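You operate a simulated robot arm through the tools that you are given. There is no shell and no other tool.

You run a simulated robot arm. Do the job below in one go: nothing can be reset, and whatever is moved stays where it is left.

## Task
Take off the tube that joins two P ports and cap those ports blue.
Fine: on the desk panel; back off its nuts first; it goes straight into the free slot of the two-slot tray.

Only the result counts: the job must be done as asked and must still hold three seconds after the hand-in. Knocking over, shifting, dropping, spilling or breaking anything else fails it. A push-on lid holds only when it is set on centred and level and pressed home; a screw cap is set on level and turned clockwise until tight.

## Robot
A 6-joint arm with a two-finger gripper, fixed in place. Base frame: the origin is at the foot of the arm, x ahead of it, y to its left, z up; the work surface is at about z = 76.6. Units: cm, degrees, N and s.
Its first joint turns from -166.0 to 166.0 degrees. Payload 2.45 kg.
The tool frame sits at the grasp point between the pads (the TCP): z along the fingers, y along the line on which they close. The tips reach 2 cm beyond it. The gripper opens to 14 cm. The gripper's body begins 16.8 cm behind the TCP.
Orientation is that of the tool frame in the base frame, as a unit quaternion [w, x, y, z]. With the fingers straight down and closing along the base's y, the tool's x points along the base's -x, its y along +y and its z along -z.

## Interface
- The arm moves only by the tool drive_tool. Its argument "targets" is a list of rows, each a list of 3 entries, a list of its own where there are three numbers: the finger opening in cm, from 0 to 14, then the shift along the tool's x, y, z in units of 40 mm (1.0 is 40 mm), then the turn, a rotation vector about the tool's x, y, z in units of 8 degrees (1.0 is 8 degrees). In form: [[hand, [dx, dy, dz], [wx, wy, wz]], ...]. A call has 1 to 20 rows; each row shifts and turns the commanded pose from where the row before left it, along the tool's axes as they then stand. A call with a number of a shift or a turn outside -1 to 1 is refused whole. A row lasts 0.2 s, in which the tool goes at most 5 cm and 8.6 degrees; a call with a longer step from one row to the next is refused whole, and so is a gripper value outside its range. Where a pose cannot be reached the arm comes as near as it can. A force on the tool above 90 N (or 10 N above the force at the start of the call, whichever is more), or a blocked arm, ends the call early, and 0.2 s more pass. Each finger travels about 4.5 cm/s and halts on what it meets, pressing with about 30 N; the grip force reading is that of the motor and also rises with nothing between the fingers. The clock runs only during rows and for 0.2 s after the last one: add rows that do not move to give the fingers time. The reply holds the time, the measured pose of the TCP, the force on the tool along the base axes, the opening and the grip force, in the units named above and with some noise, with the torque about the TCP (base axes, N m) and any sound that the robot's microphone picked up, and new pictures: "views" is both (left out), scene, wrist or none.
- Cameras (640 x 400 px; columns grow to the right, rows downward): "scene" is fixed at [4.82, 65.15, 148.76]; the picture's right is [-0.30, -0.95, 0.00], its down [-0.55, 0.17, -0.82] and it looks along [0.78, -0.25, -0.58] (base axes); focal length 325 px, centre (320, 200). "wrist" rides on the gripper at [7.8, 1.1, -20.9] in the tool frame; the picture's right is [-0.14, 0.99, 0.00], its down [-0.92, -0.13, -0.37] and it looks along [-0.37, -0.05, 0.93] (tool axes); focal length 280 px, centre (320, 200). There is no depth. A picture from a camera that has moved, and an enlarged one, comes with that camera's place and axes in the base frame and with its lens.
- enlarge(camera, box): a new picture of the part [left, top, right, bottom] of that camera's present view, enlarged. No time passes.
- close_job(): hands the job in; it is judged then, once.

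Places have to be worked out from the pictures, the camera data and where the tool is seen. Open the gripper and draw the arm clear of the work before you hand the job in, unless the task says otherwise.

The tools are called after "Request:" as name(argument=value, ...) on one line, values as JSON. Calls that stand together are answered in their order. drive_tool: Moves the arm, as the interface text tells. Its arguments: {"type":"object","properties":{"targets":{"type":"array","items":{"type":"array"}},"views":{"type":"string","enum":["both","scene","wrist","none"]}},"required":["targets"]} The other tools are called the same way: enlarge (camera, box) takes an enlarged picture of a part of a camera's view; close_job () hands the job in.

At the start:

```text
t: 0.0
tool_pos: [69.0, 32.58, 103.38]
orientation: [0.0, 0.0, 1.0, 0.0]
wrist_force: [0.1, 0.2, -0.4]
moment: [0.0, 0.01, -0.01]
opening: 14.02
grip_force: 0.1
```

scene: 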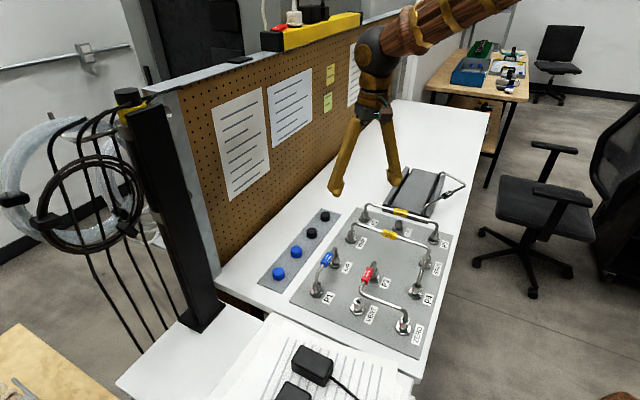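
wrist: 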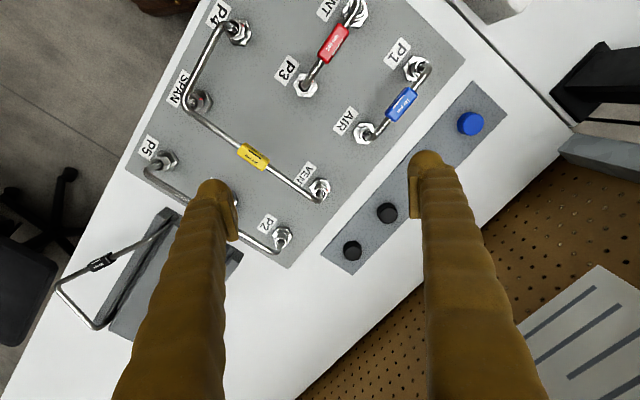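

I start by enlarging both views to read the port labels and see the tubes, nuts, caps and tray.

Request:
enlarge(camera="scene", box=[260, 190, 480, 370])

Request:
enlarge(camera="wrist", box=[40, 0, 520, 300])

Request:
enlarge(camera="scene", box=[340, 150, 480, 260])

```text
2.22 times, centred on (370, 280) of scene
camera zoom: at [4.82, 65.15, 148.76], right [-0.3, -0.95, 0.0], down [-0.55, 0.17, -0.82], along [0.78, -0.25, -0.58], focal length 722 px, centre (209, 22)
```

zoom: 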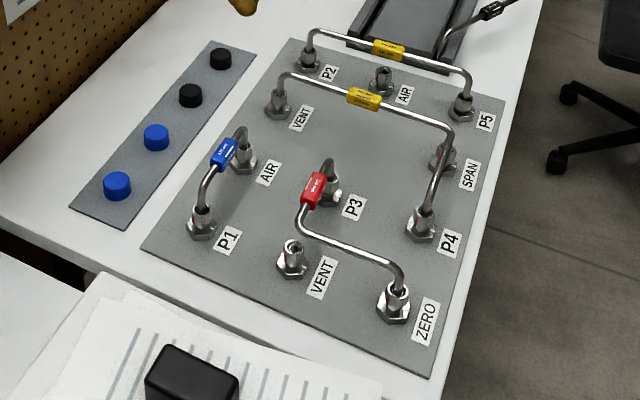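

```text
1.33 times, centred on (280, 150) of wrist
camera zoom: at [61.22, 33.6, 124.25], right [0.14, 0.99, 0.0], down [0.92, -0.13, 0.37], along [0.37, -0.05, -0.93], focal length 374 px, centre (373, 267)
```

zoom: 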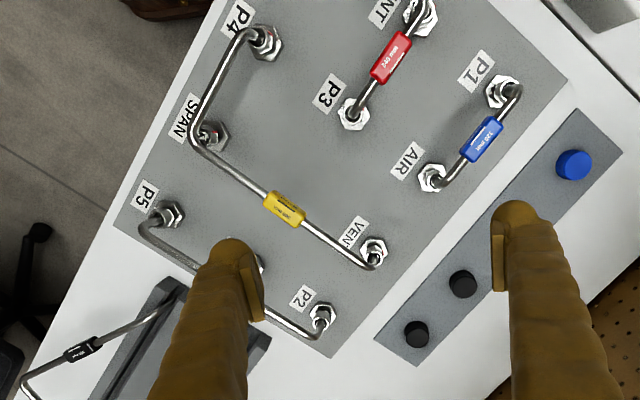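

```text
3.64 times, centred on (410, 205) of scene
camera zoom: at [4.82, 65.15, 148.76], right [-0.3, -0.95, 0.0], down [-0.55, 0.17, -0.82], along [0.78, -0.25, -0.58], focal length 1181 px, centre (-7, 182)
```

zoom: 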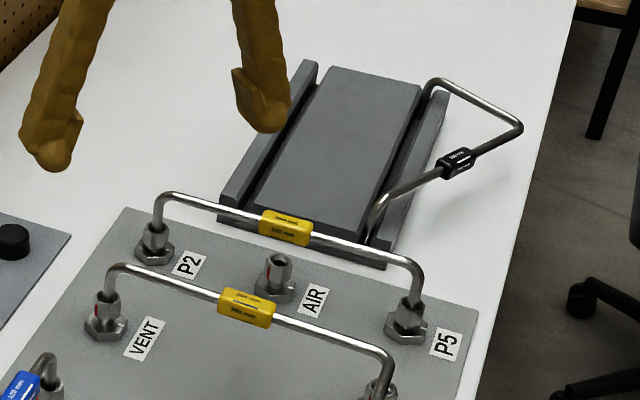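

The tube joining two P ports is the yellow-tagged one from P2 to P5 (P1 goes to AIR, P3 to ZERO, P4 to VENT). I put P2 near (84, 23.5) and P5 near (67.5, 8), so I move the camera over there at a safe height and turn about 43° to look closer.

Request:
drive_tool(targets=[[14, [-0.75, -0.45, 0], [0, 0, 0]], [14, [-0.75, -0.45, 0], [0, 0, 0]], [14, [-0.75, -0.45, 0], [0, 0, 0]], [14, [-0.75, -0.45, 0], [0, 0, 0]], [14, [-0.75, -0.45, 0], [0, 0, 0]], [14, [0, 0, 0], [0, 0, -0.9]], [14, [0, 0, 0], [0, 0, -0.9]], [14, [0, 0, 0], [0, 0, -0.9]], [14, [0, 0, 0], [0, 0, -0.9]], [14, [0, 0, 0], [0, 0, -0.9]], [14, [0, 0, 0], [0, 0, -0.9]], [14, [0, 0, 0], [0, 0, 0]]], views="both")

```text
t: 2.6
tool_pos: [83.98, 23.49, 103.38]
orientation: [0.0, -0.369, 0.929, 0.0]
wrist_force: [0.8, 0.5, -0.5]
moment: [0.0, 0.0, -0.01]
opening: 13.99
grip_force: 0.1
camera wrist: at [77.59, 18.93, 124.25], right [-0.58, 0.82, 0.0], down [0.76, 0.54, 0.37], along [0.3, 0.21, -0.93], focal length 280 px, centre (320, 200)
```

scene: 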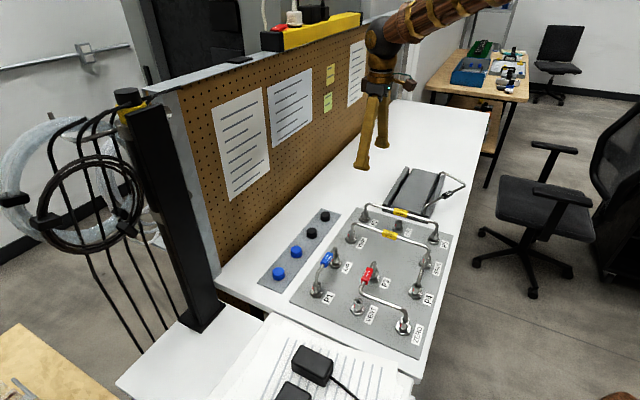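
wrist: 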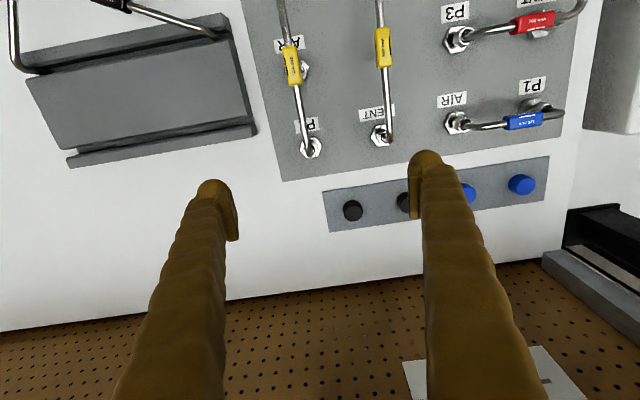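

The turned view shows P2 slightly left of the tool axis, at about (85.5, 22.5). I enlarge it to see the nut, the fitting and the tray slots.

Request:
enlarge(camera="wrist", box=[240, 0, 440, 190])

Request:
enlarge(camera="wrist", box=[0, 0, 270, 180])

Request:
enlarge(camera="scene", box=[340, 190, 450, 280])

Request:
enlarge(camera="scene", box=[370, 150, 480, 230])

```text
2.11 times, centred on (340, 95) of wrist
camera zoom: at [77.59, 18.93, 124.25], right [-0.58, 0.82, 0.0], down [0.76, 0.54, 0.37], along [0.3, 0.21, -0.93], focal length 590 px, centre (278, 421)
```

zoom: 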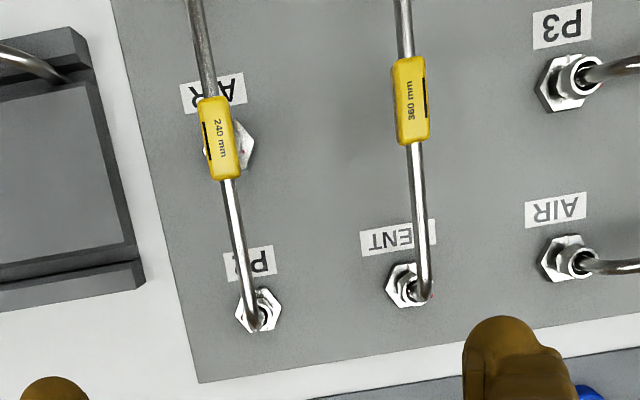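

```text
2.22 times, centred on (135, 90) of wrist
camera zoom: at [77.59, 18.93, 124.25], right [-0.58, 0.82, 0.0], down [0.76, 0.54, 0.37], along [0.3, 0.21, -0.93], focal length 623 px, centre (731, 444)
```

zoom: 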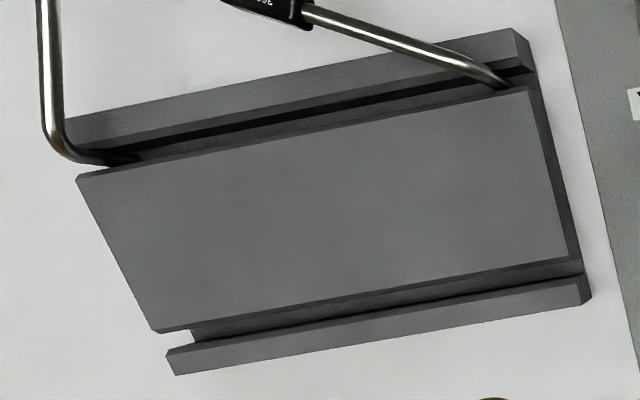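

```text
4.44 times, centred on (395, 235) of scene
camera zoom: at [4.82, 65.15, 148.76], right [-0.3, -0.95, 0.0], down [-0.55, 0.17, -0.82], along [0.78, -0.25, -0.58], focal length 1443 px, centre (-13, 44)
```

zoom: 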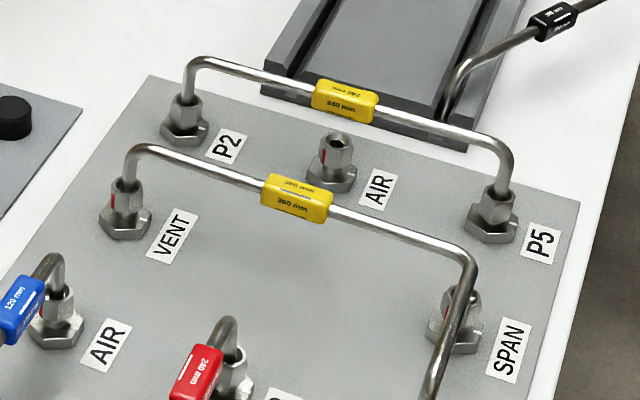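

```text
5.00 times, centred on (425, 190) of scene
camera zoom: at [4.82, 65.15, 148.76], right [-0.3, -0.95, 0.0], down [-0.55, 0.17, -0.82], along [0.78, -0.25, -0.58], focal length 1623 px, centre (-205, 250)
```

zoom: 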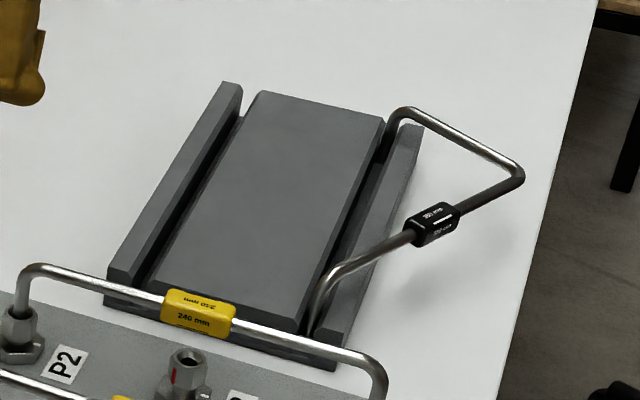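

The tube tag reads 240 mm, and each port shows a fixed hex body with a smaller nut above it. I zoom tighter on the P2 and P5 nuts, the caps and the free AIR port for detail.

Request:
enlarge(camera="wrist", box=[290, 120, 340, 170])

Request:
enlarge(camera="scene", box=[350, 195, 390, 225])

Request:
enlarge(camera="scene", box=[415, 215, 455, 250])

Request:
enlarge(camera="scene", box=[260, 200, 345, 290])

Request:
enlarge(camera="scene", box=[380, 210, 420, 240])

```text
8.00 times, centred on (315, 145) of wrist
camera zoom: at [77.59, 18.93, 124.25], right [-0.58, 0.82, 0.0], down [0.76, 0.54, 0.37], along [0.3, 0.21, -0.93], focal length 2243 px, centre (360, 640)
```

zoom: 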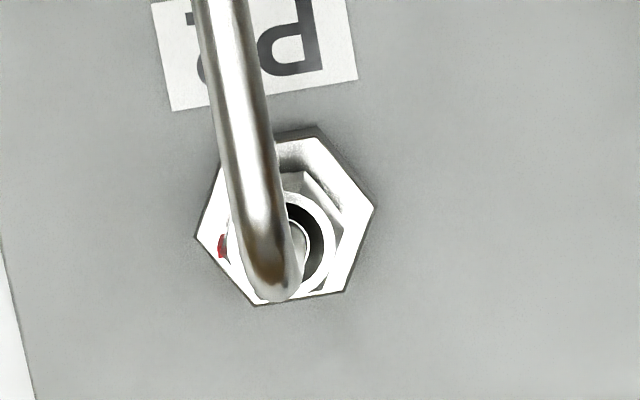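

```text
13.33 times, centred on (370, 210) of scene
camera zoom: at [4.82, 65.15, 148.76], right [-0.3, -0.95, 0.0], down [-0.55, 0.17, -0.82], along [0.78, -0.25, -0.58], focal length 4329 px, centre (-347, 67)
```

zoom: 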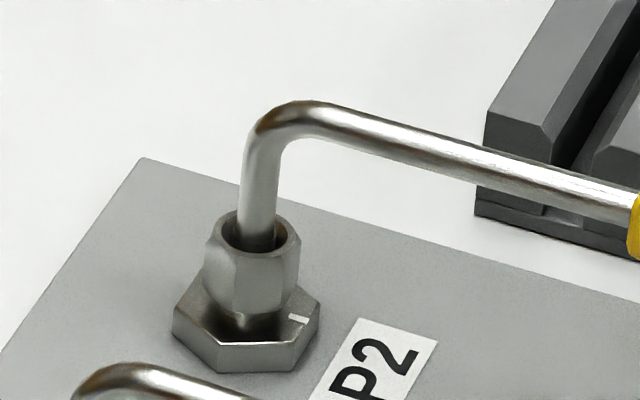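

```text
11.43 times, centred on (435, 232) of scene
camera zoom: at [4.82, 65.15, 148.76], right [-0.3, -0.95, 0.0], down [-0.55, 0.17, -0.82], along [0.78, -0.25, -0.58], focal length 3710 px, centre (-994, -171)
```

zoom: 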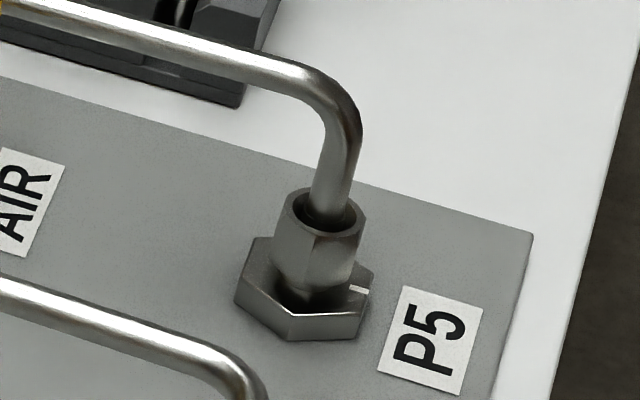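

```text
4.44 times, centred on (302, 245) of scene
camera zoom: at [4.82, 65.15, 148.76], right [-0.3, -0.95, 0.0], down [-0.55, 0.17, -0.82], along [0.78, -0.25, -0.58], focal length 1443 px, centre (398, 0)
```

zoom: 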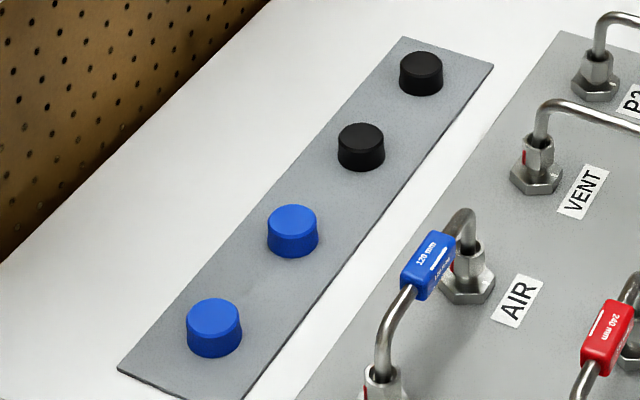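

```text
13.33 times, centred on (400, 225) of scene
camera zoom: at [4.82, 65.15, 148.76], right [-0.3, -0.95, 0.0], down [-0.55, 0.17, -0.82], along [0.78, -0.25, -0.58], focal length 4329 px, centre (-747, -133)
```

zoom: 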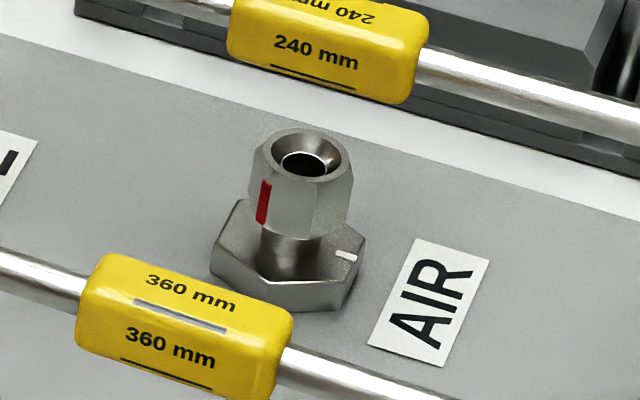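

I see a white index mark on each fixed body and a red mark on each nut; the free AIR nut also sits a little higher than the tight ones. I compare marks on the other ports to learn how far a loosened nut is turned.

Request:
enlarge(camera="scene", box=[405, 250, 445, 280])

Request:
enlarge(camera="scene", box=[340, 290, 380, 320])

Request:
enlarge(camera="scene", box=[335, 225, 375, 255])

Request:
enlarge(camera="scene", box=[300, 275, 340, 305])

Request:
enlarge(camera="wrist", box=[360, 110, 400, 150])

Request:
enlarge(camera="wrist", box=[280, 40, 330, 90])

```text
13.33 times, centred on (425, 265) of scene
camera zoom: at [4.82, 65.15, 148.76], right [-0.3, -0.95, 0.0], down [-0.55, 0.17, -0.82], along [0.78, -0.25, -0.58], focal length 4329 px, centre (-1080, -667)
```

zoom: 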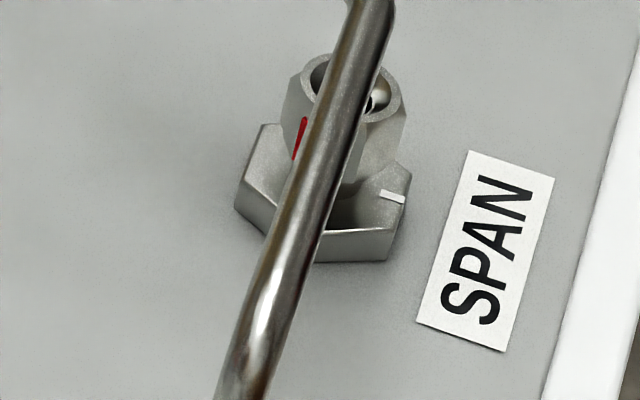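

```text
13.33 times, centred on (360, 305) of scene
camera zoom: at [4.82, 65.15, 148.76], right [-0.3, -0.95, 0.0], down [-0.55, 0.17, -0.82], along [0.78, -0.25, -0.58], focal length 4329 px, centre (-213, -1200)
```

zoom: 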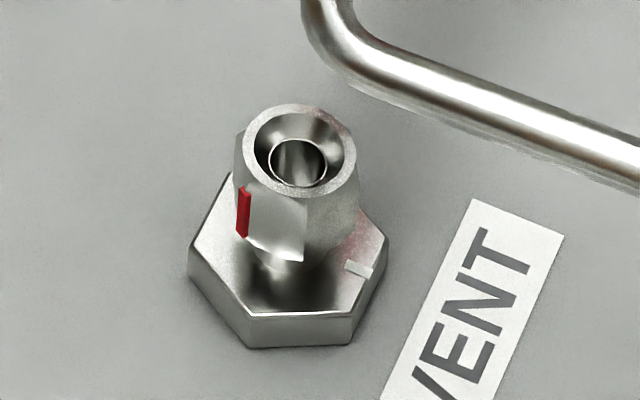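

```text
13.33 times, centred on (355, 240) of scene
camera zoom: at [4.82, 65.15, 148.76], right [-0.3, -0.95, 0.0], down [-0.55, 0.17, -0.82], along [0.78, -0.25, -0.58], focal length 4329 px, centre (-147, -333)
```

zoom: 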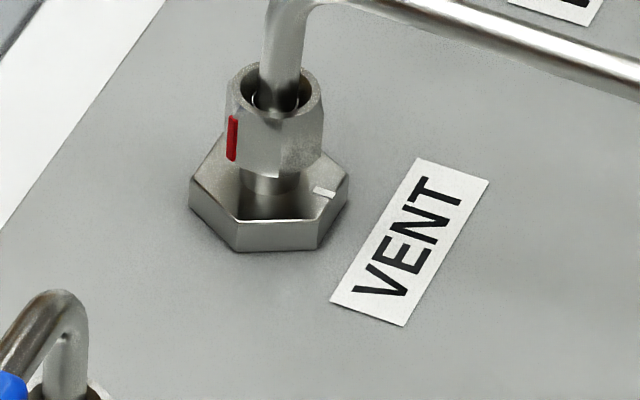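

```text
13.33 times, centred on (320, 290) of scene
camera zoom: at [4.82, 65.15, 148.76], right [-0.3, -0.95, 0.0], down [-0.55, 0.17, -0.82], along [0.78, -0.25, -0.58], focal length 4329 px, centre (320, -1000)
```

zoom: 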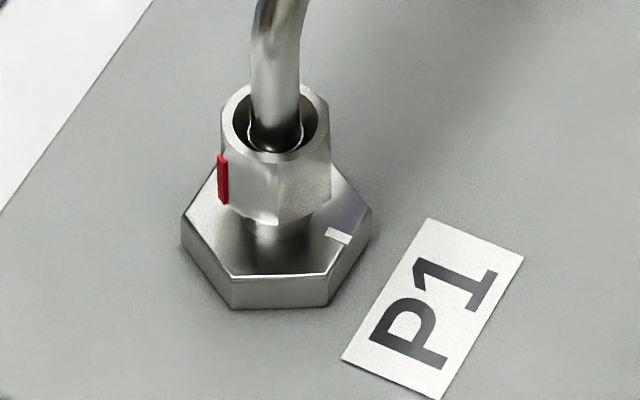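

```text
10.00 times, centred on (380, 130) of wrist
camera zoom: at [77.59, 18.93, 124.25], right [-0.58, 0.82, 0.0], down [0.76, 0.54, 0.37], along [0.3, 0.21, -0.93], focal length 2804 px, centre (-280, 900)
```

zoom: 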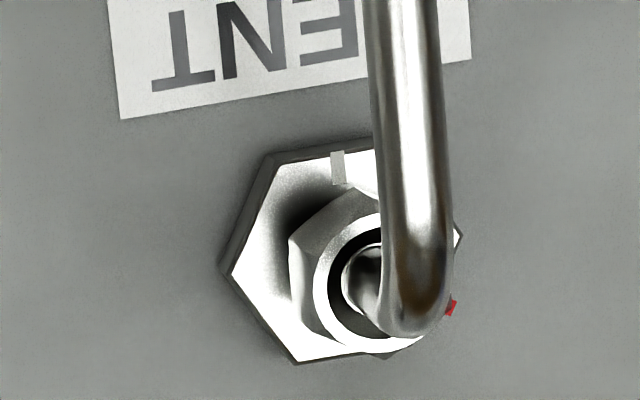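

```text
8.00 times, centred on (305, 65) of wrist
camera zoom: at [77.59, 18.93, 124.25], right [-0.58, 0.82, 0.0], down [0.76, 0.54, 0.37], along [0.3, 0.21, -0.93], focal length 2243 px, centre (440, 1280)
```

zoom: 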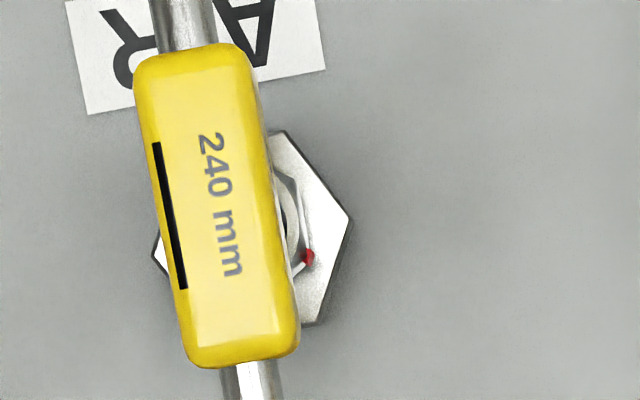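

P2's nut has its red mark about 90° counter-clockwise of the white index, while the already loose nuts sit near 240°, so about 150° of counter-clockwise turning should back it off. I zoom in on the P2 and P5 nuts to read the hex flats, and check P4, P3 and ZERO.

Request:
enlarge(camera="scene", box=[359, 204, 375, 220])

Request:
enlarge(camera="scene", box=[426, 228, 444, 246])

Request:
enlarge(camera="wrist", box=[299, 132, 325, 158])

Request:
enlarge(camera="scene", box=[390, 275, 430, 335])

```text
16.00 times, centred on (367, 212) of scene
camera zoom: at [4.82, 65.15, 148.76], right [-0.3, -0.95, 0.0], down [-0.55, 0.17, -0.82], along [0.78, -0.25, -0.58], focal length 5195 px, centre (-432, 8)
```

zoom: 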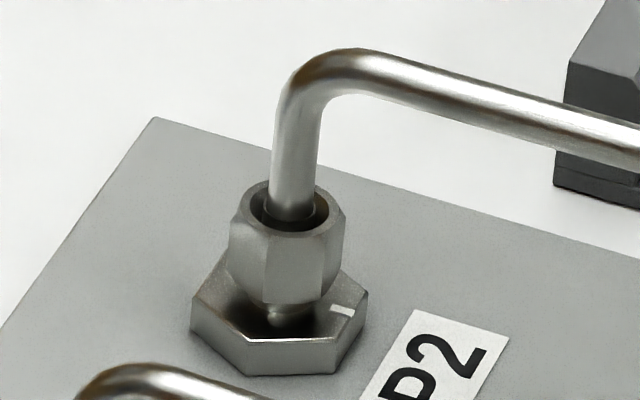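

```text
16.00 times, centred on (435, 237) of scene
camera zoom: at [4.82, 65.15, 148.76], right [-0.3, -0.95, 0.0], down [-0.55, 0.17, -0.82], along [0.78, -0.25, -0.58], focal length 5195 px, centre (-1520, -392)
```

zoom: 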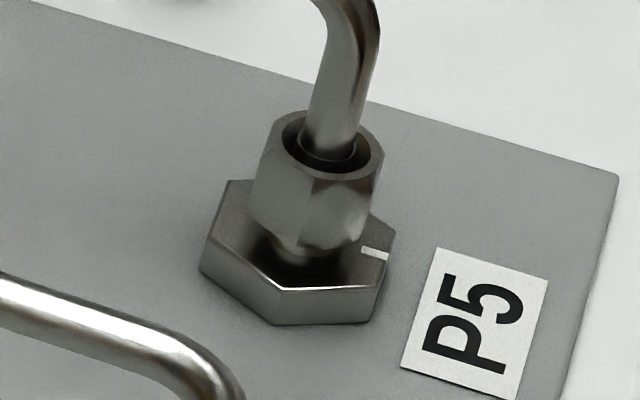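

```text
15.38 times, centred on (312, 145) of wrist
camera zoom: at [77.59, 18.93, 124.25], right [-0.58, 0.82, 0.0], down [0.76, 0.54, 0.37], along [0.3, 0.21, -0.93], focal length 4314 px, centre (443, 1046)
```

zoom: 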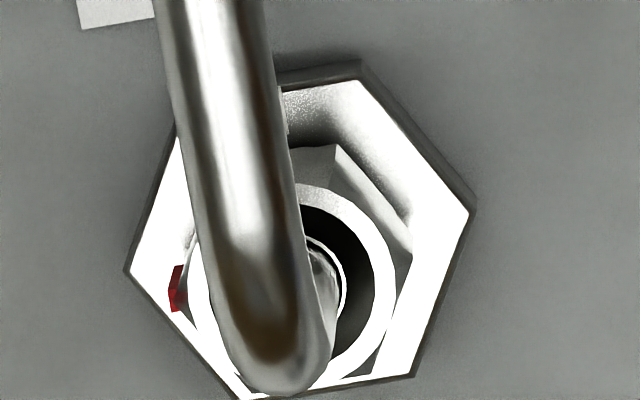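

```text
6.67 times, centred on (410, 305) of scene
camera zoom: at [4.82, 65.15, 148.76], right [-0.3, -0.95, 0.0], down [-0.55, 0.17, -0.82], along [0.78, -0.25, -0.58], focal length 2164 px, centre (-280, -500)
```

zoom: 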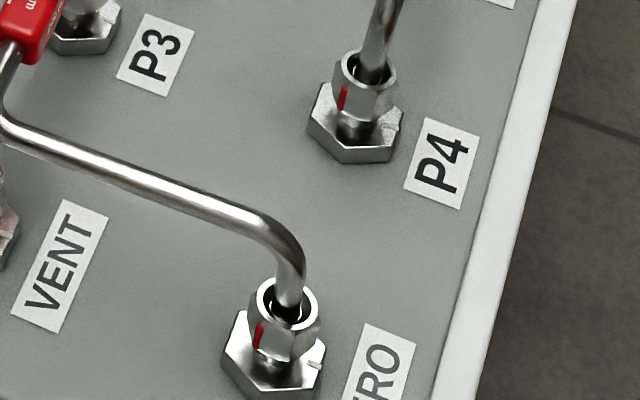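

All other nuts sit at the same loose angle, so only P2 and P5 are tight, with flats facing about 43° + 60°k. The span leaves too little room for straight-down turning, so I test in the air whether the arm can reach a 45° tilt with the gripper on P2's outer side.

Request:
drive_tool(targets=[[14, [0, 0, 0], [0, 0, 0.75]], [14, [0, 0, 0], [0, 0, 0.75]], [14, [0, 0, 0], [0, 0, 0.75]], [14, [0, 0, 0], [0, 0, 0.75]], [14, [0, 0, 0], [0, 0, 0.75]], [10, [0, 0, 0], [0, 0.9375, 0]], [8, [0, 0, 0], [0, 0.9375, 0]], [6, [0, 0, 0], [0, 0.9375, 0]], [6, [0, 0, 0], [0, 0.9375, 0]], [6, [0, 0, 0], [0, 0.9375, 0]], [6, [0, 0, 0], [0, 0.9375, 0]], [6, [0, 0, 0], [0, 0, 0]], [6, [0, 0, 0], [0, 0, 0]]], views="both")

```text
t: 5.4
tool_pos: [83.24, 23.34, 102.53]
orientation: [-0.378, -0.107, 0.919, -0.045]
wrist_force: [1.0, -0.4, -0.7]
moment: [0.05, 0.03, -0.02]
opening: 6.01
grip_force: 0.1
out of reach, approached as far as the arm can: row 11
camera wrist: at [91.81, 26.41, 122.91], right [-0.13, 0.99, -0.1], down [0.92, 0.08, -0.39], along [-0.37, -0.14, -0.92], focal length 280 px, centre (320, 200)
```

scene: 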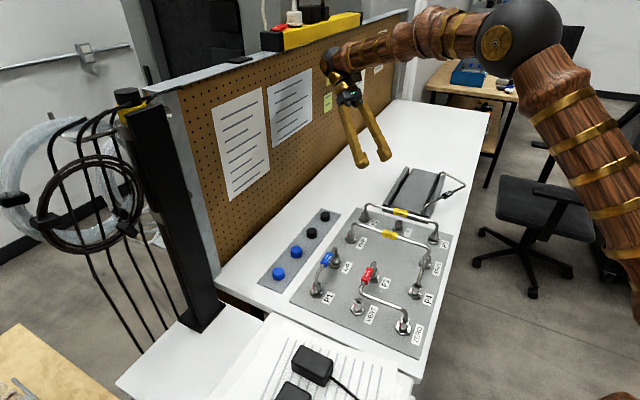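
wrist: 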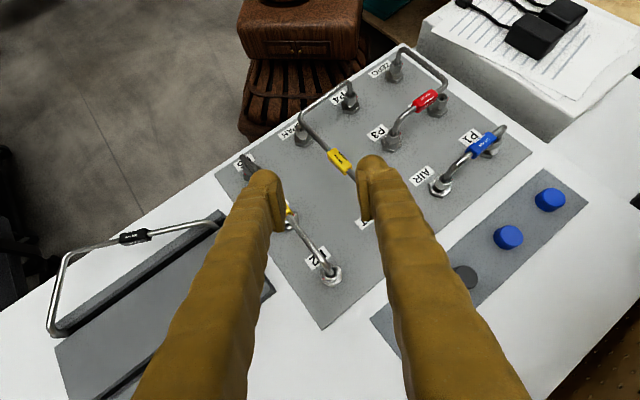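

The 45° tilt straight outward is just beyond reach here, so for P2 I'll work with the gripper between about 65° and 125° azimuth instead. This second viewpoint lets me triangulate the P2 nut, so I zoom in on it.

Request:
enlarge(camera="wrist", box=[308, 250, 352, 294])

Request:
enlarge(camera="wrist", box=[480, 170, 600, 280])

```text
9.09 times, centred on (330, 272) of wrist
camera zoom: at [91.81, 26.41, 122.91], right [-0.13, 0.99, -0.1], down [0.92, 0.08, -0.39], along [-0.37, -0.14, -0.92], focal length 2549 px, centre (229, -454)
```

zoom: 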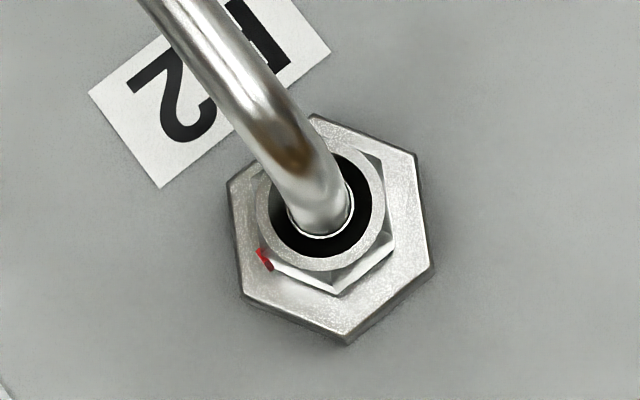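

```text
3.64 times, centred on (540, 225) of wrist
camera zoom: at [91.81, 26.41, 122.91], right [-0.13, 0.99, -0.1], down [0.92, 0.08, -0.39], along [-0.37, -0.14, -0.92], focal length 1020 px, centre (-480, 109)
```

zoom: 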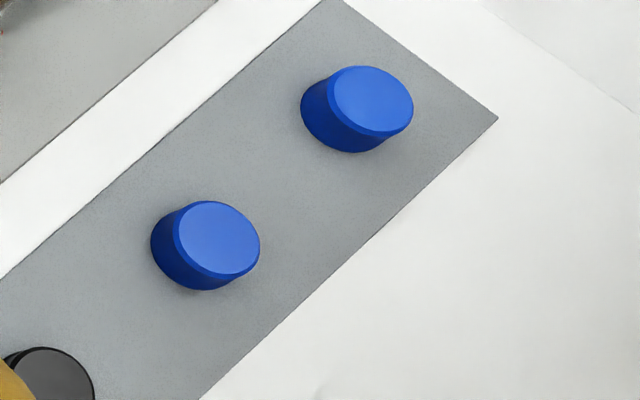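

From two views I put the P2 nut top at about (86.2, 22.95, 80). I swing the gripper around to about 70° azimuth, keeping the 45° tilt, and check that the pose is reachable.

Request:
drive_tool(targets=[[6, [0, 0, 0], [0.63, 0, -0.63]], [6, [0, 0, 0], [0.63, 0, -0.63]], [6, [0, 0, 0], [0.63, 0, -0.63]], [6, [0, 0, 0], [0.63, 0, -0.63]], [6, [0, 0, 0], [0.63, 0, -0.63]], [6, [0, 0, 0], [0.63, 0, -0.63]], [6, [0, 0, 0], [0.63, 0, -0.63]], [6, [0, 0, 0], [0.63, 0, -0.63]], [6, [0, 0, 0], [0, 0, 0]]], views="both")

```text
t: 7.4
tool_pos: [83.21, 23.32, 102.58]
orientation: [-0.313, -0.532, 0.755, -0.22]
wrist_force: [0.6, -0.2, 0.3]
moment: [-0.01, 0.03, 0.06]
opening: 6.01
grip_force: 0.1
camera wrist: at [85.24, 32.36, 122.85], right [-0.9, 0.43, -0.1], down [0.43, 0.82, -0.39], along [-0.09, -0.39, -0.92], focal length 280 px, centre (320, 200)
```

scene: 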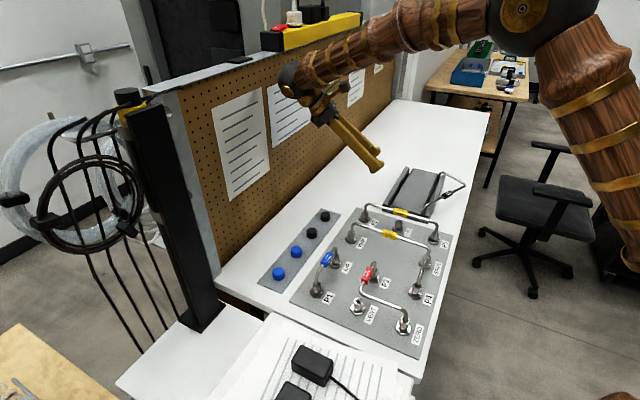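
wrist: 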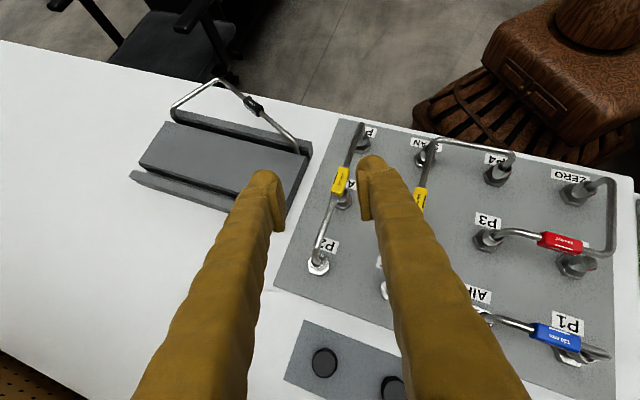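

The pose is reachable: gripper at 70° azimuth, 45° tilt, with room to the pegboard. I now move to a pre-grasp about 8 cm back from the P2 nut along the tool axis.

Request:
drive_tool(targets=[[6, [-0.776, -0.147, 0.328], [0, 0, 0]], [6, [-0.776, -0.147, 0.328], [0, 0, 0]], [6, [-0.776, -0.147, 0.328], [0, 0, 0]], [6, [-0.776, -0.147, 0.328], [0, 0, 0]], [6, [-0.776, -0.147, 0.328], [0, 0, 0]], [6, [0, 0, 0], [0, 0, 0]]], views="both")

Request:
enlarge(camera="wrist", box=[220, 100, 420, 300])

Request:
enlarge(camera="scene", box=[320, 140, 440, 240])

```text
t: 8.8
tool_pos: [88.18, 28.3, 87.0]
orientation: [-0.313, -0.531, 0.756, -0.221]
wrist_force: [-0.4, 0.5, -0.5]
moment: [-0.01, 0.01, -0.01]
opening: 6.01
grip_force: 0.1
camera wrist: at [90.28, 37.32, 107.27], right [-0.9, 0.43, -0.1], down [0.43, 0.81, -0.39], along [-0.09, -0.39, -0.92], focal length 280 px, centre (320, 200)
```

scene: 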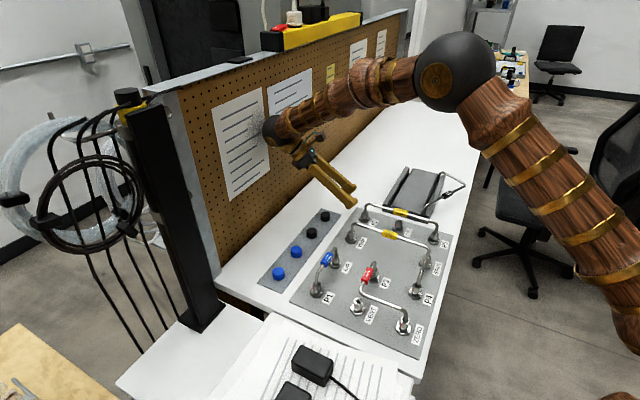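
wrist: 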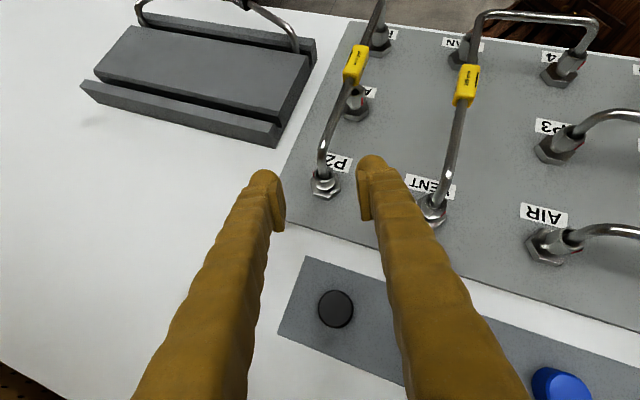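

```text
2.00 times, centred on (320, 200) of wrist
camera zoom: at [90.28, 37.32, 107.27], right [-0.9, 0.43, -0.1], down [0.43, 0.81, -0.39], along [-0.09, -0.39, -0.92], focal length 561 px, centre (320, 200)
```

zoom: 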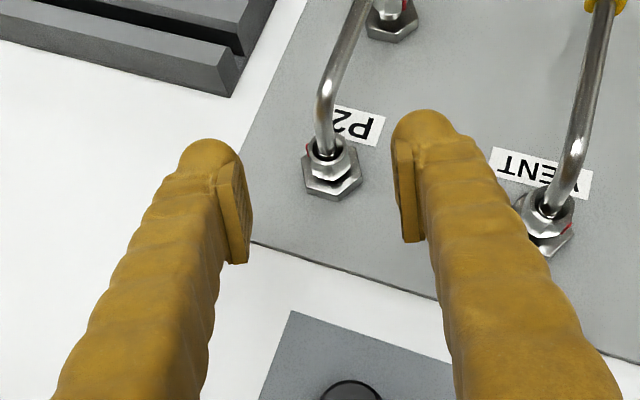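

```text
4.00 times, centred on (380, 190) of scene
camera zoom: at [4.82, 65.15, 148.76], right [-0.3, -0.95, 0.0], down [-0.55, 0.17, -0.82], along [0.78, -0.25, -0.58], focal length 1299 px, centre (80, 240)
```

zoom: 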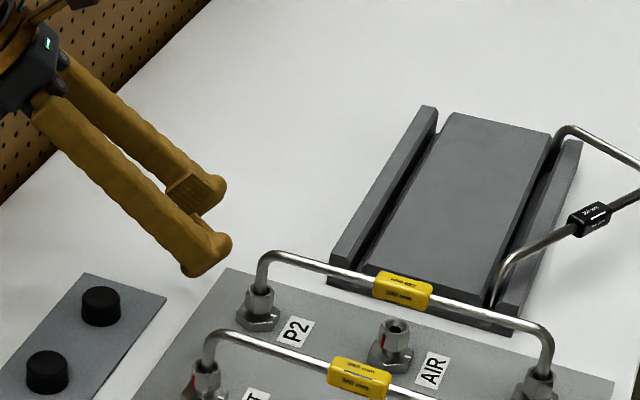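

The nut lies about midway between the fingers. I zoom in on it to refine its position and flats before closing in.

Request:
enlarge(camera="wrist", box=[300, 150, 350, 205])

```text
7.27 times, centred on (325, 178) of wrist
camera zoom: at [90.28, 37.32, 107.27], right [-0.9, 0.43, -0.1], down [0.43, 0.81, -0.39], along [-0.09, -0.39, -0.92], focal length 2039 px, centre (284, 364)
```

zoom: 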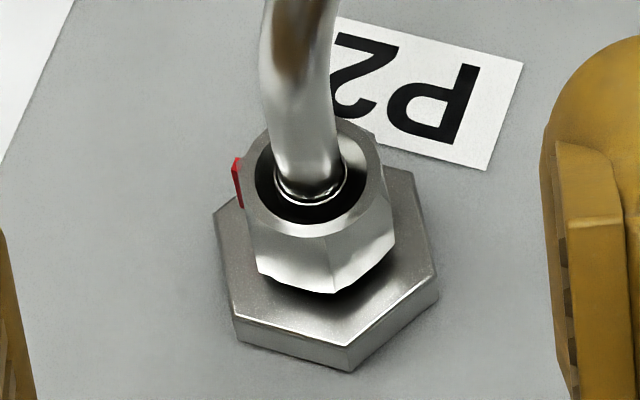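

The nut top is about (86.1, 23.0, 79.8) and its flats need about 4° more yaw. I correct the yaw and go in 6 cm along the tool axis, then look again.

Request:
drive_tool(targets=[[6, [0, 0, 0], [0.354, 0, -0.354]], [6, [-0.019, 0.065, 0.5], [0, 0, 0]], [6, [-0.019, 0.065, 0.5], [0, 0, 0]], [6, [0, 0, 0.5], [0, 0, 0]], [6, [0, 0, 0], [0, 0, 0]]], views="wrist")

Request:
enlarge(camera="wrist", box=[260, 140, 380, 240])

Request:
enlarge(camera="scene", box=[340, 180, 400, 230])

```text
t: 10.0
tool_pos: [86.39, 24.66, 82.73]
orientation: [-0.305, -0.557, 0.737, -0.23]
wrist_force: [0.0, 0.3, 0.3]
moment: [-0.01, -0.02, -0.02]
opening: 6.0
grip_force: 0.1
camera wrist: at [87.94, 33.59, 102.92], right [-0.93, 0.36, -0.1], down [0.37, 0.84, -0.39], along [-0.06, -0.4, -0.92], focal length 280 px, centre (320, 200)
```

wrist: 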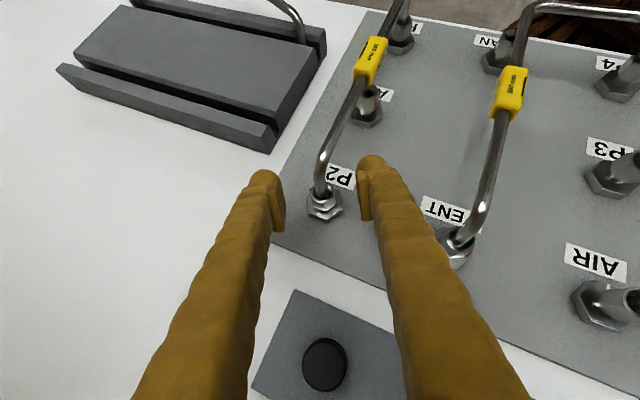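

```text
4.00 times, centred on (320, 190) of wrist
camera zoom: at [87.94, 33.59, 102.92], right [-0.93, 0.36, -0.1], down [0.37, 0.84, -0.39], along [-0.06, -0.4, -0.92], focal length 1122 px, centre (320, 240)
```

zoom: 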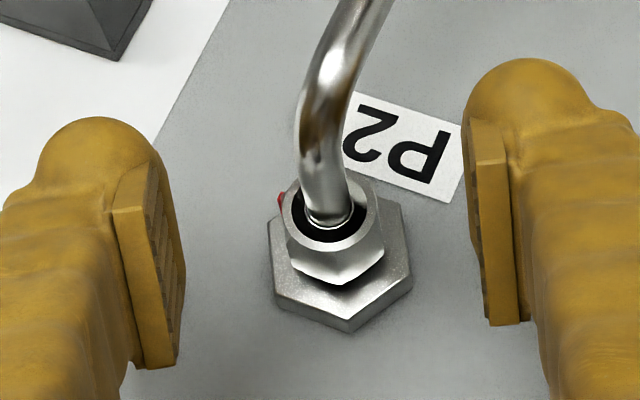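

```text
8.00 times, centred on (370, 205) of scene
camera zoom: at [4.82, 65.15, 148.76], right [-0.3, -0.95, 0.0], down [-0.55, 0.17, -0.82], along [0.78, -0.25, -0.58], focal length 2597 px, centre (-80, 160)
```

zoom: 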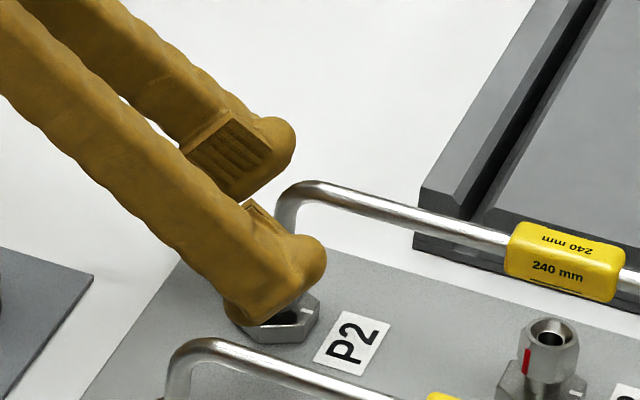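

Readings and view agree: the nut axis is near (86.08, 23.05). I go in the last 2.35 cm so the tips' lower corners sit just above the fixed hex body, and check.

Request:
drive_tool(targets=[[6, [-0.009, -0.018, 0.2], [0, 0, 0]], [6, [-0.009, -0.018, 0.2], [0, 0, 0]], [6, [0, 0, 0.19], [0, 0, 0]], [6, [0, 0, 0], [0, 0, 0]]], views="wrist")

Request:
enlarge(camera="wrist", box=[260, 140, 380, 240])

Request:
enlarge(camera="scene", box=[345, 190, 395, 230])

```text
t: 11.0
tool_pos: [86.21, 22.9, 80.98]
orientation: [-0.305, -0.557, 0.737, -0.231]
wrist_force: [0.0, -0.5, 0.1]
moment: [-0.01, 0.02, -0.01]
opening: 6.03
grip_force: 0.1
camera wrist: at [87.61, 32.04, 101.21], right [-0.93, 0.36, -0.1], down [0.37, 0.84, -0.39], along [-0.06, -0.4, -0.92], focal length 280 px, centre (320, 200)
```

wrist: 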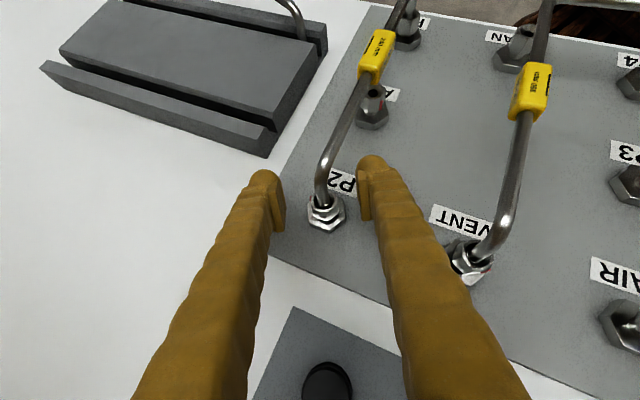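

```text
4.00 times, centred on (320, 190) of wrist
camera zoom: at [87.61, 32.04, 101.21], right [-0.93, 0.36, -0.1], down [0.37, 0.84, -0.39], along [-0.06, -0.4, -0.92], focal length 1122 px, centre (320, 240)
```

zoom: 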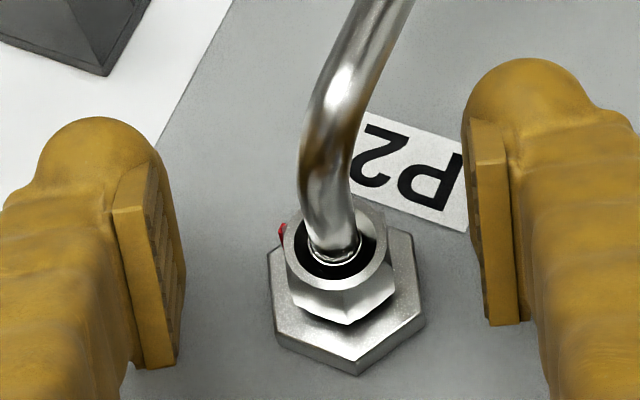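

```text
10.00 times, centred on (370, 210) of scene
camera zoom: at [4.82, 65.15, 148.76], right [-0.3, -0.95, 0.0], down [-0.55, 0.17, -0.82], along [0.78, -0.25, -0.58], focal length 3247 px, centre (-180, 100)
```

zoom: 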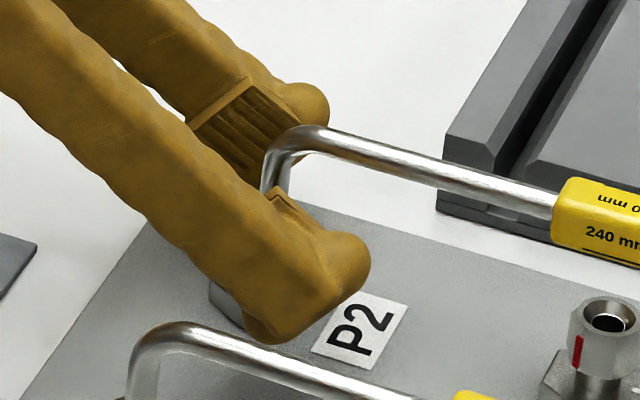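

The nut is about 2.7 mm toward tool +y from the finger midline. I shift over, lower 2 mm, and close on the nut.

Request:
drive_tool(targets=[[6, [-0.035, 0.068, 0.035], [0, 0, 0]], [6, [0, 0, 0], [0, 0, 0]], [4, [0, 0, 0], [0, 0, 0]], [3, [0, 0, 0], [0, 0, 0]], [2.4, [0, 0, 0], [0, 0, 0]], [2.2, [0, 0, 0], [0, 0, 0]]], views="wrist")

Request:
enlarge(camera="wrist", box=[270, 140, 370, 230])

Request:
enlarge(camera="scene", box=[345, 190, 395, 230])

```text
t: 12.4
tool_pos: [85.86, 23.0, 80.72]
orientation: [-0.304, -0.558, 0.737, -0.232]
wrist_force: [1.0, 0.2, -0.8]
moment: [0.02, -0.02, 0.0]
opening: 2.31
grip_force: 1.2
camera wrist: at [87.36, 32.09, 101.02], right [-0.93, 0.36, -0.1], down [0.37, 0.84, -0.39], along [-0.06, -0.4, -0.92], focal length 280 px, centre (320, 200)
```

wrist: 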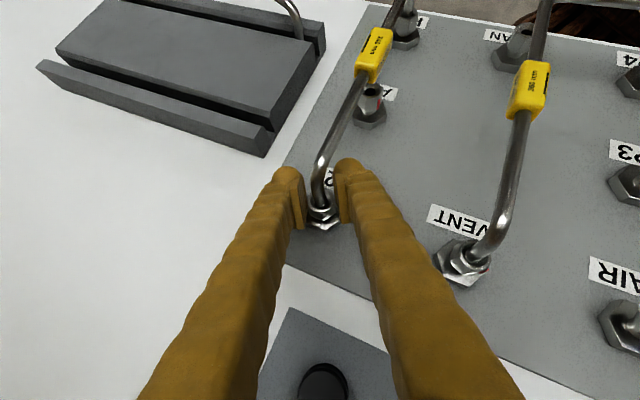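

```text
4.44 times, centred on (320, 185) of wrist
camera zoom: at [87.36, 32.09, 101.02], right [-0.93, 0.36, -0.1], down [0.37, 0.84, -0.39], along [-0.06, -0.4, -0.92], focal length 1246 px, centre (320, 267)
```

zoom: 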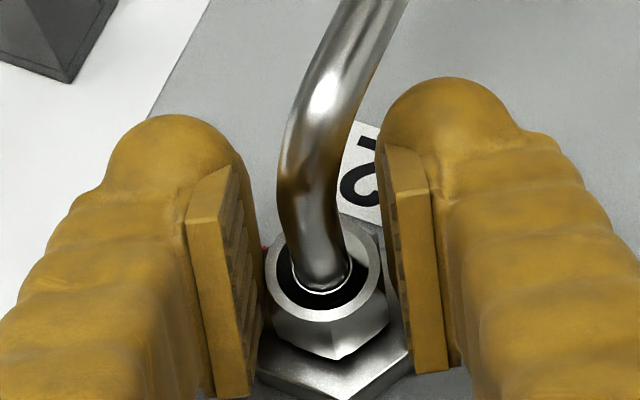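

```text
10.00 times, centred on (370, 210) of scene
camera zoom: at [4.82, 65.15, 148.76], right [-0.3, -0.95, 0.0], down [-0.55, 0.17, -0.82], along [0.78, -0.25, -0.58], focal length 3247 px, centre (-180, 100)
```

zoom: 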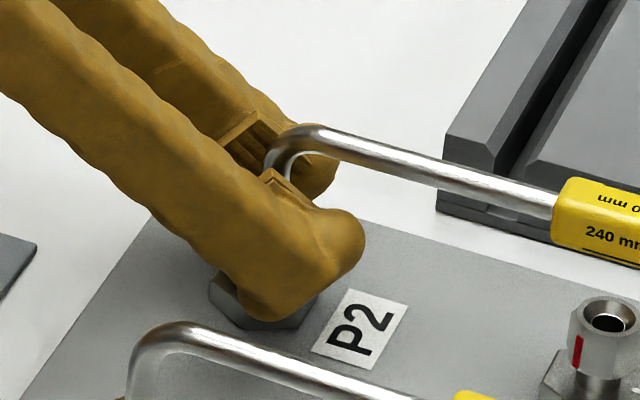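

The fingers straddle the nut closely at 2.31 cm. I close fully to grip it and check the opening and forces.

Request:
drive_tool(targets=[[1.5, [0, 0, 0], [0, 0, 0]], [1.0, [0, 0, 0], [0, 0, 0]], [1.0, [0, 0, 0], [0, 0, 0]]], views="wrist")

Request:
enlarge(camera="wrist", box=[270, 140, 370, 230])

```text
t: 13.2
tool_pos: [85.87, 22.95, 80.79]
orientation: [-0.304, -0.558, 0.737, -0.232]
wrist_force: [14.9, -3.1, -1.9]
moment: [0.05, -0.13, 0.11]
opening: 2.08
grip_force: 45.2
camera wrist: at [87.39, 32.07, 101.01], right [-0.93, 0.36, -0.1], down [0.37, 0.84, -0.39], along [-0.06, -0.4, -0.92], focal length 280 px, centre (320, 200)
```

wrist: 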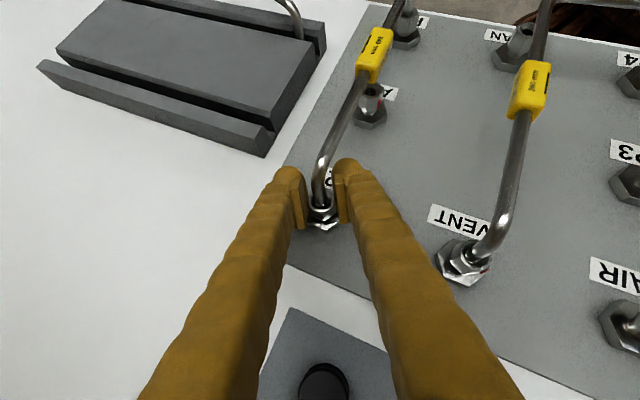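

```text
4.44 times, centred on (320, 185) of wrist
camera zoom: at [87.39, 32.07, 101.01], right [-0.93, 0.36, -0.1], down [0.37, 0.84, -0.39], along [-0.06, -0.4, -0.92], focal length 1246 px, centre (320, 267)
```

zoom: 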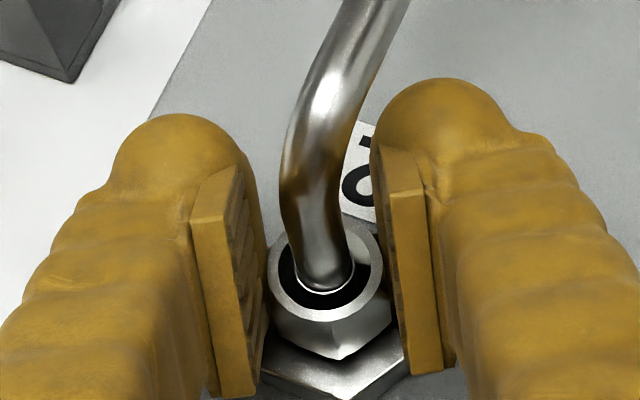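

The grip is on flats at 2.08 cm wide with a small side load. I ease the tool 0.8 mm sideways and start turning counter-clockwise about the vertical by 15° to see how the nut responds.

Request:
drive_tool(targets=[[1.0, [0, -0.02, 0], [0, 0, 0]], [1.0, [0, -0.004, 0], [0.442, 0, -0.442]], [1.0, [0, -0.004, 0], [0.442, 0, -0.442]], [1.0, [0, -0.004, 0], [0.442, 0, -0.442]], [1.0, [0, 0, 0], [0, 0, 0]]], views="wrist")

Request:
enlarge(camera="wrist", box=[270, 140, 370, 230])

Request:
enlarge(camera="scene", box=[345, 190, 395, 230])

```text
t: 14.4
tool_pos: [85.82, 22.88, 80.81]
orientation: [-0.272, -0.649, 0.657, -0.269]
wrist_force: [-16.0, 4.1, 7.6]
moment: [0.16, 0.24, -0.02]
opening: 2.1
grip_force: 44.6
camera wrist: at [85.0, 32.14, 101.04], right [-0.99, 0.11, -0.1], down [0.14, 0.91, -0.39], along [0.05, -0.4, -0.92], focal length 280 px, centre (320, 200)
```

wrist: 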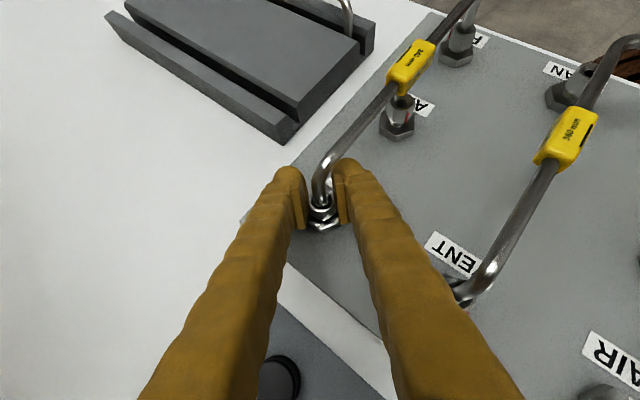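

```text
4.44 times, centred on (320, 185) of wrist
camera zoom: at [85.0, 32.14, 101.04], right [-0.99, 0.11, -0.1], down [0.14, 0.91, -0.39], along [0.05, -0.4, -0.92], focal length 1246 px, centre (320, 267)
```

zoom: 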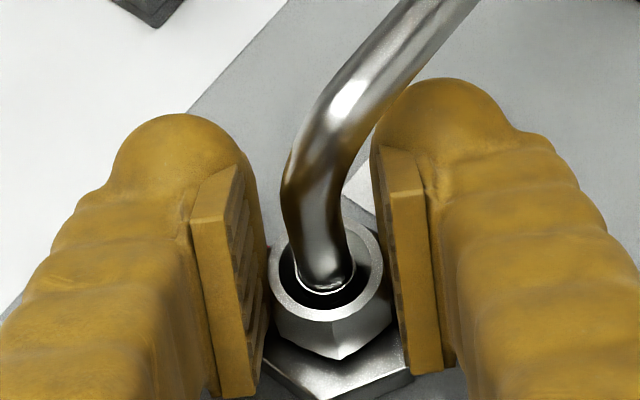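

```text
10.00 times, centred on (370, 210) of scene
camera zoom: at [4.82, 65.15, 148.76], right [-0.3, -0.95, 0.0], down [-0.55, 0.17, -0.82], along [0.78, -0.25, -0.58], focal length 3247 px, centre (-180, 100)
```

zoom: 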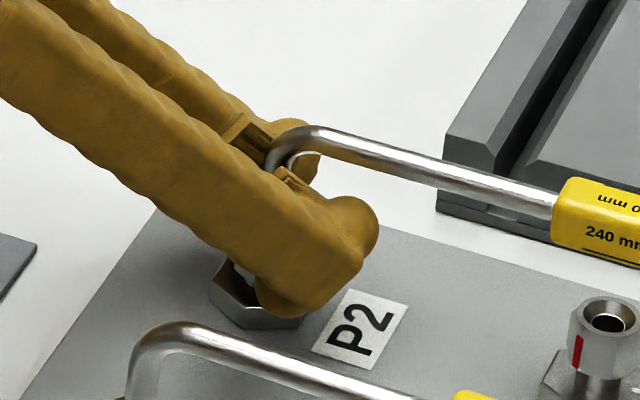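

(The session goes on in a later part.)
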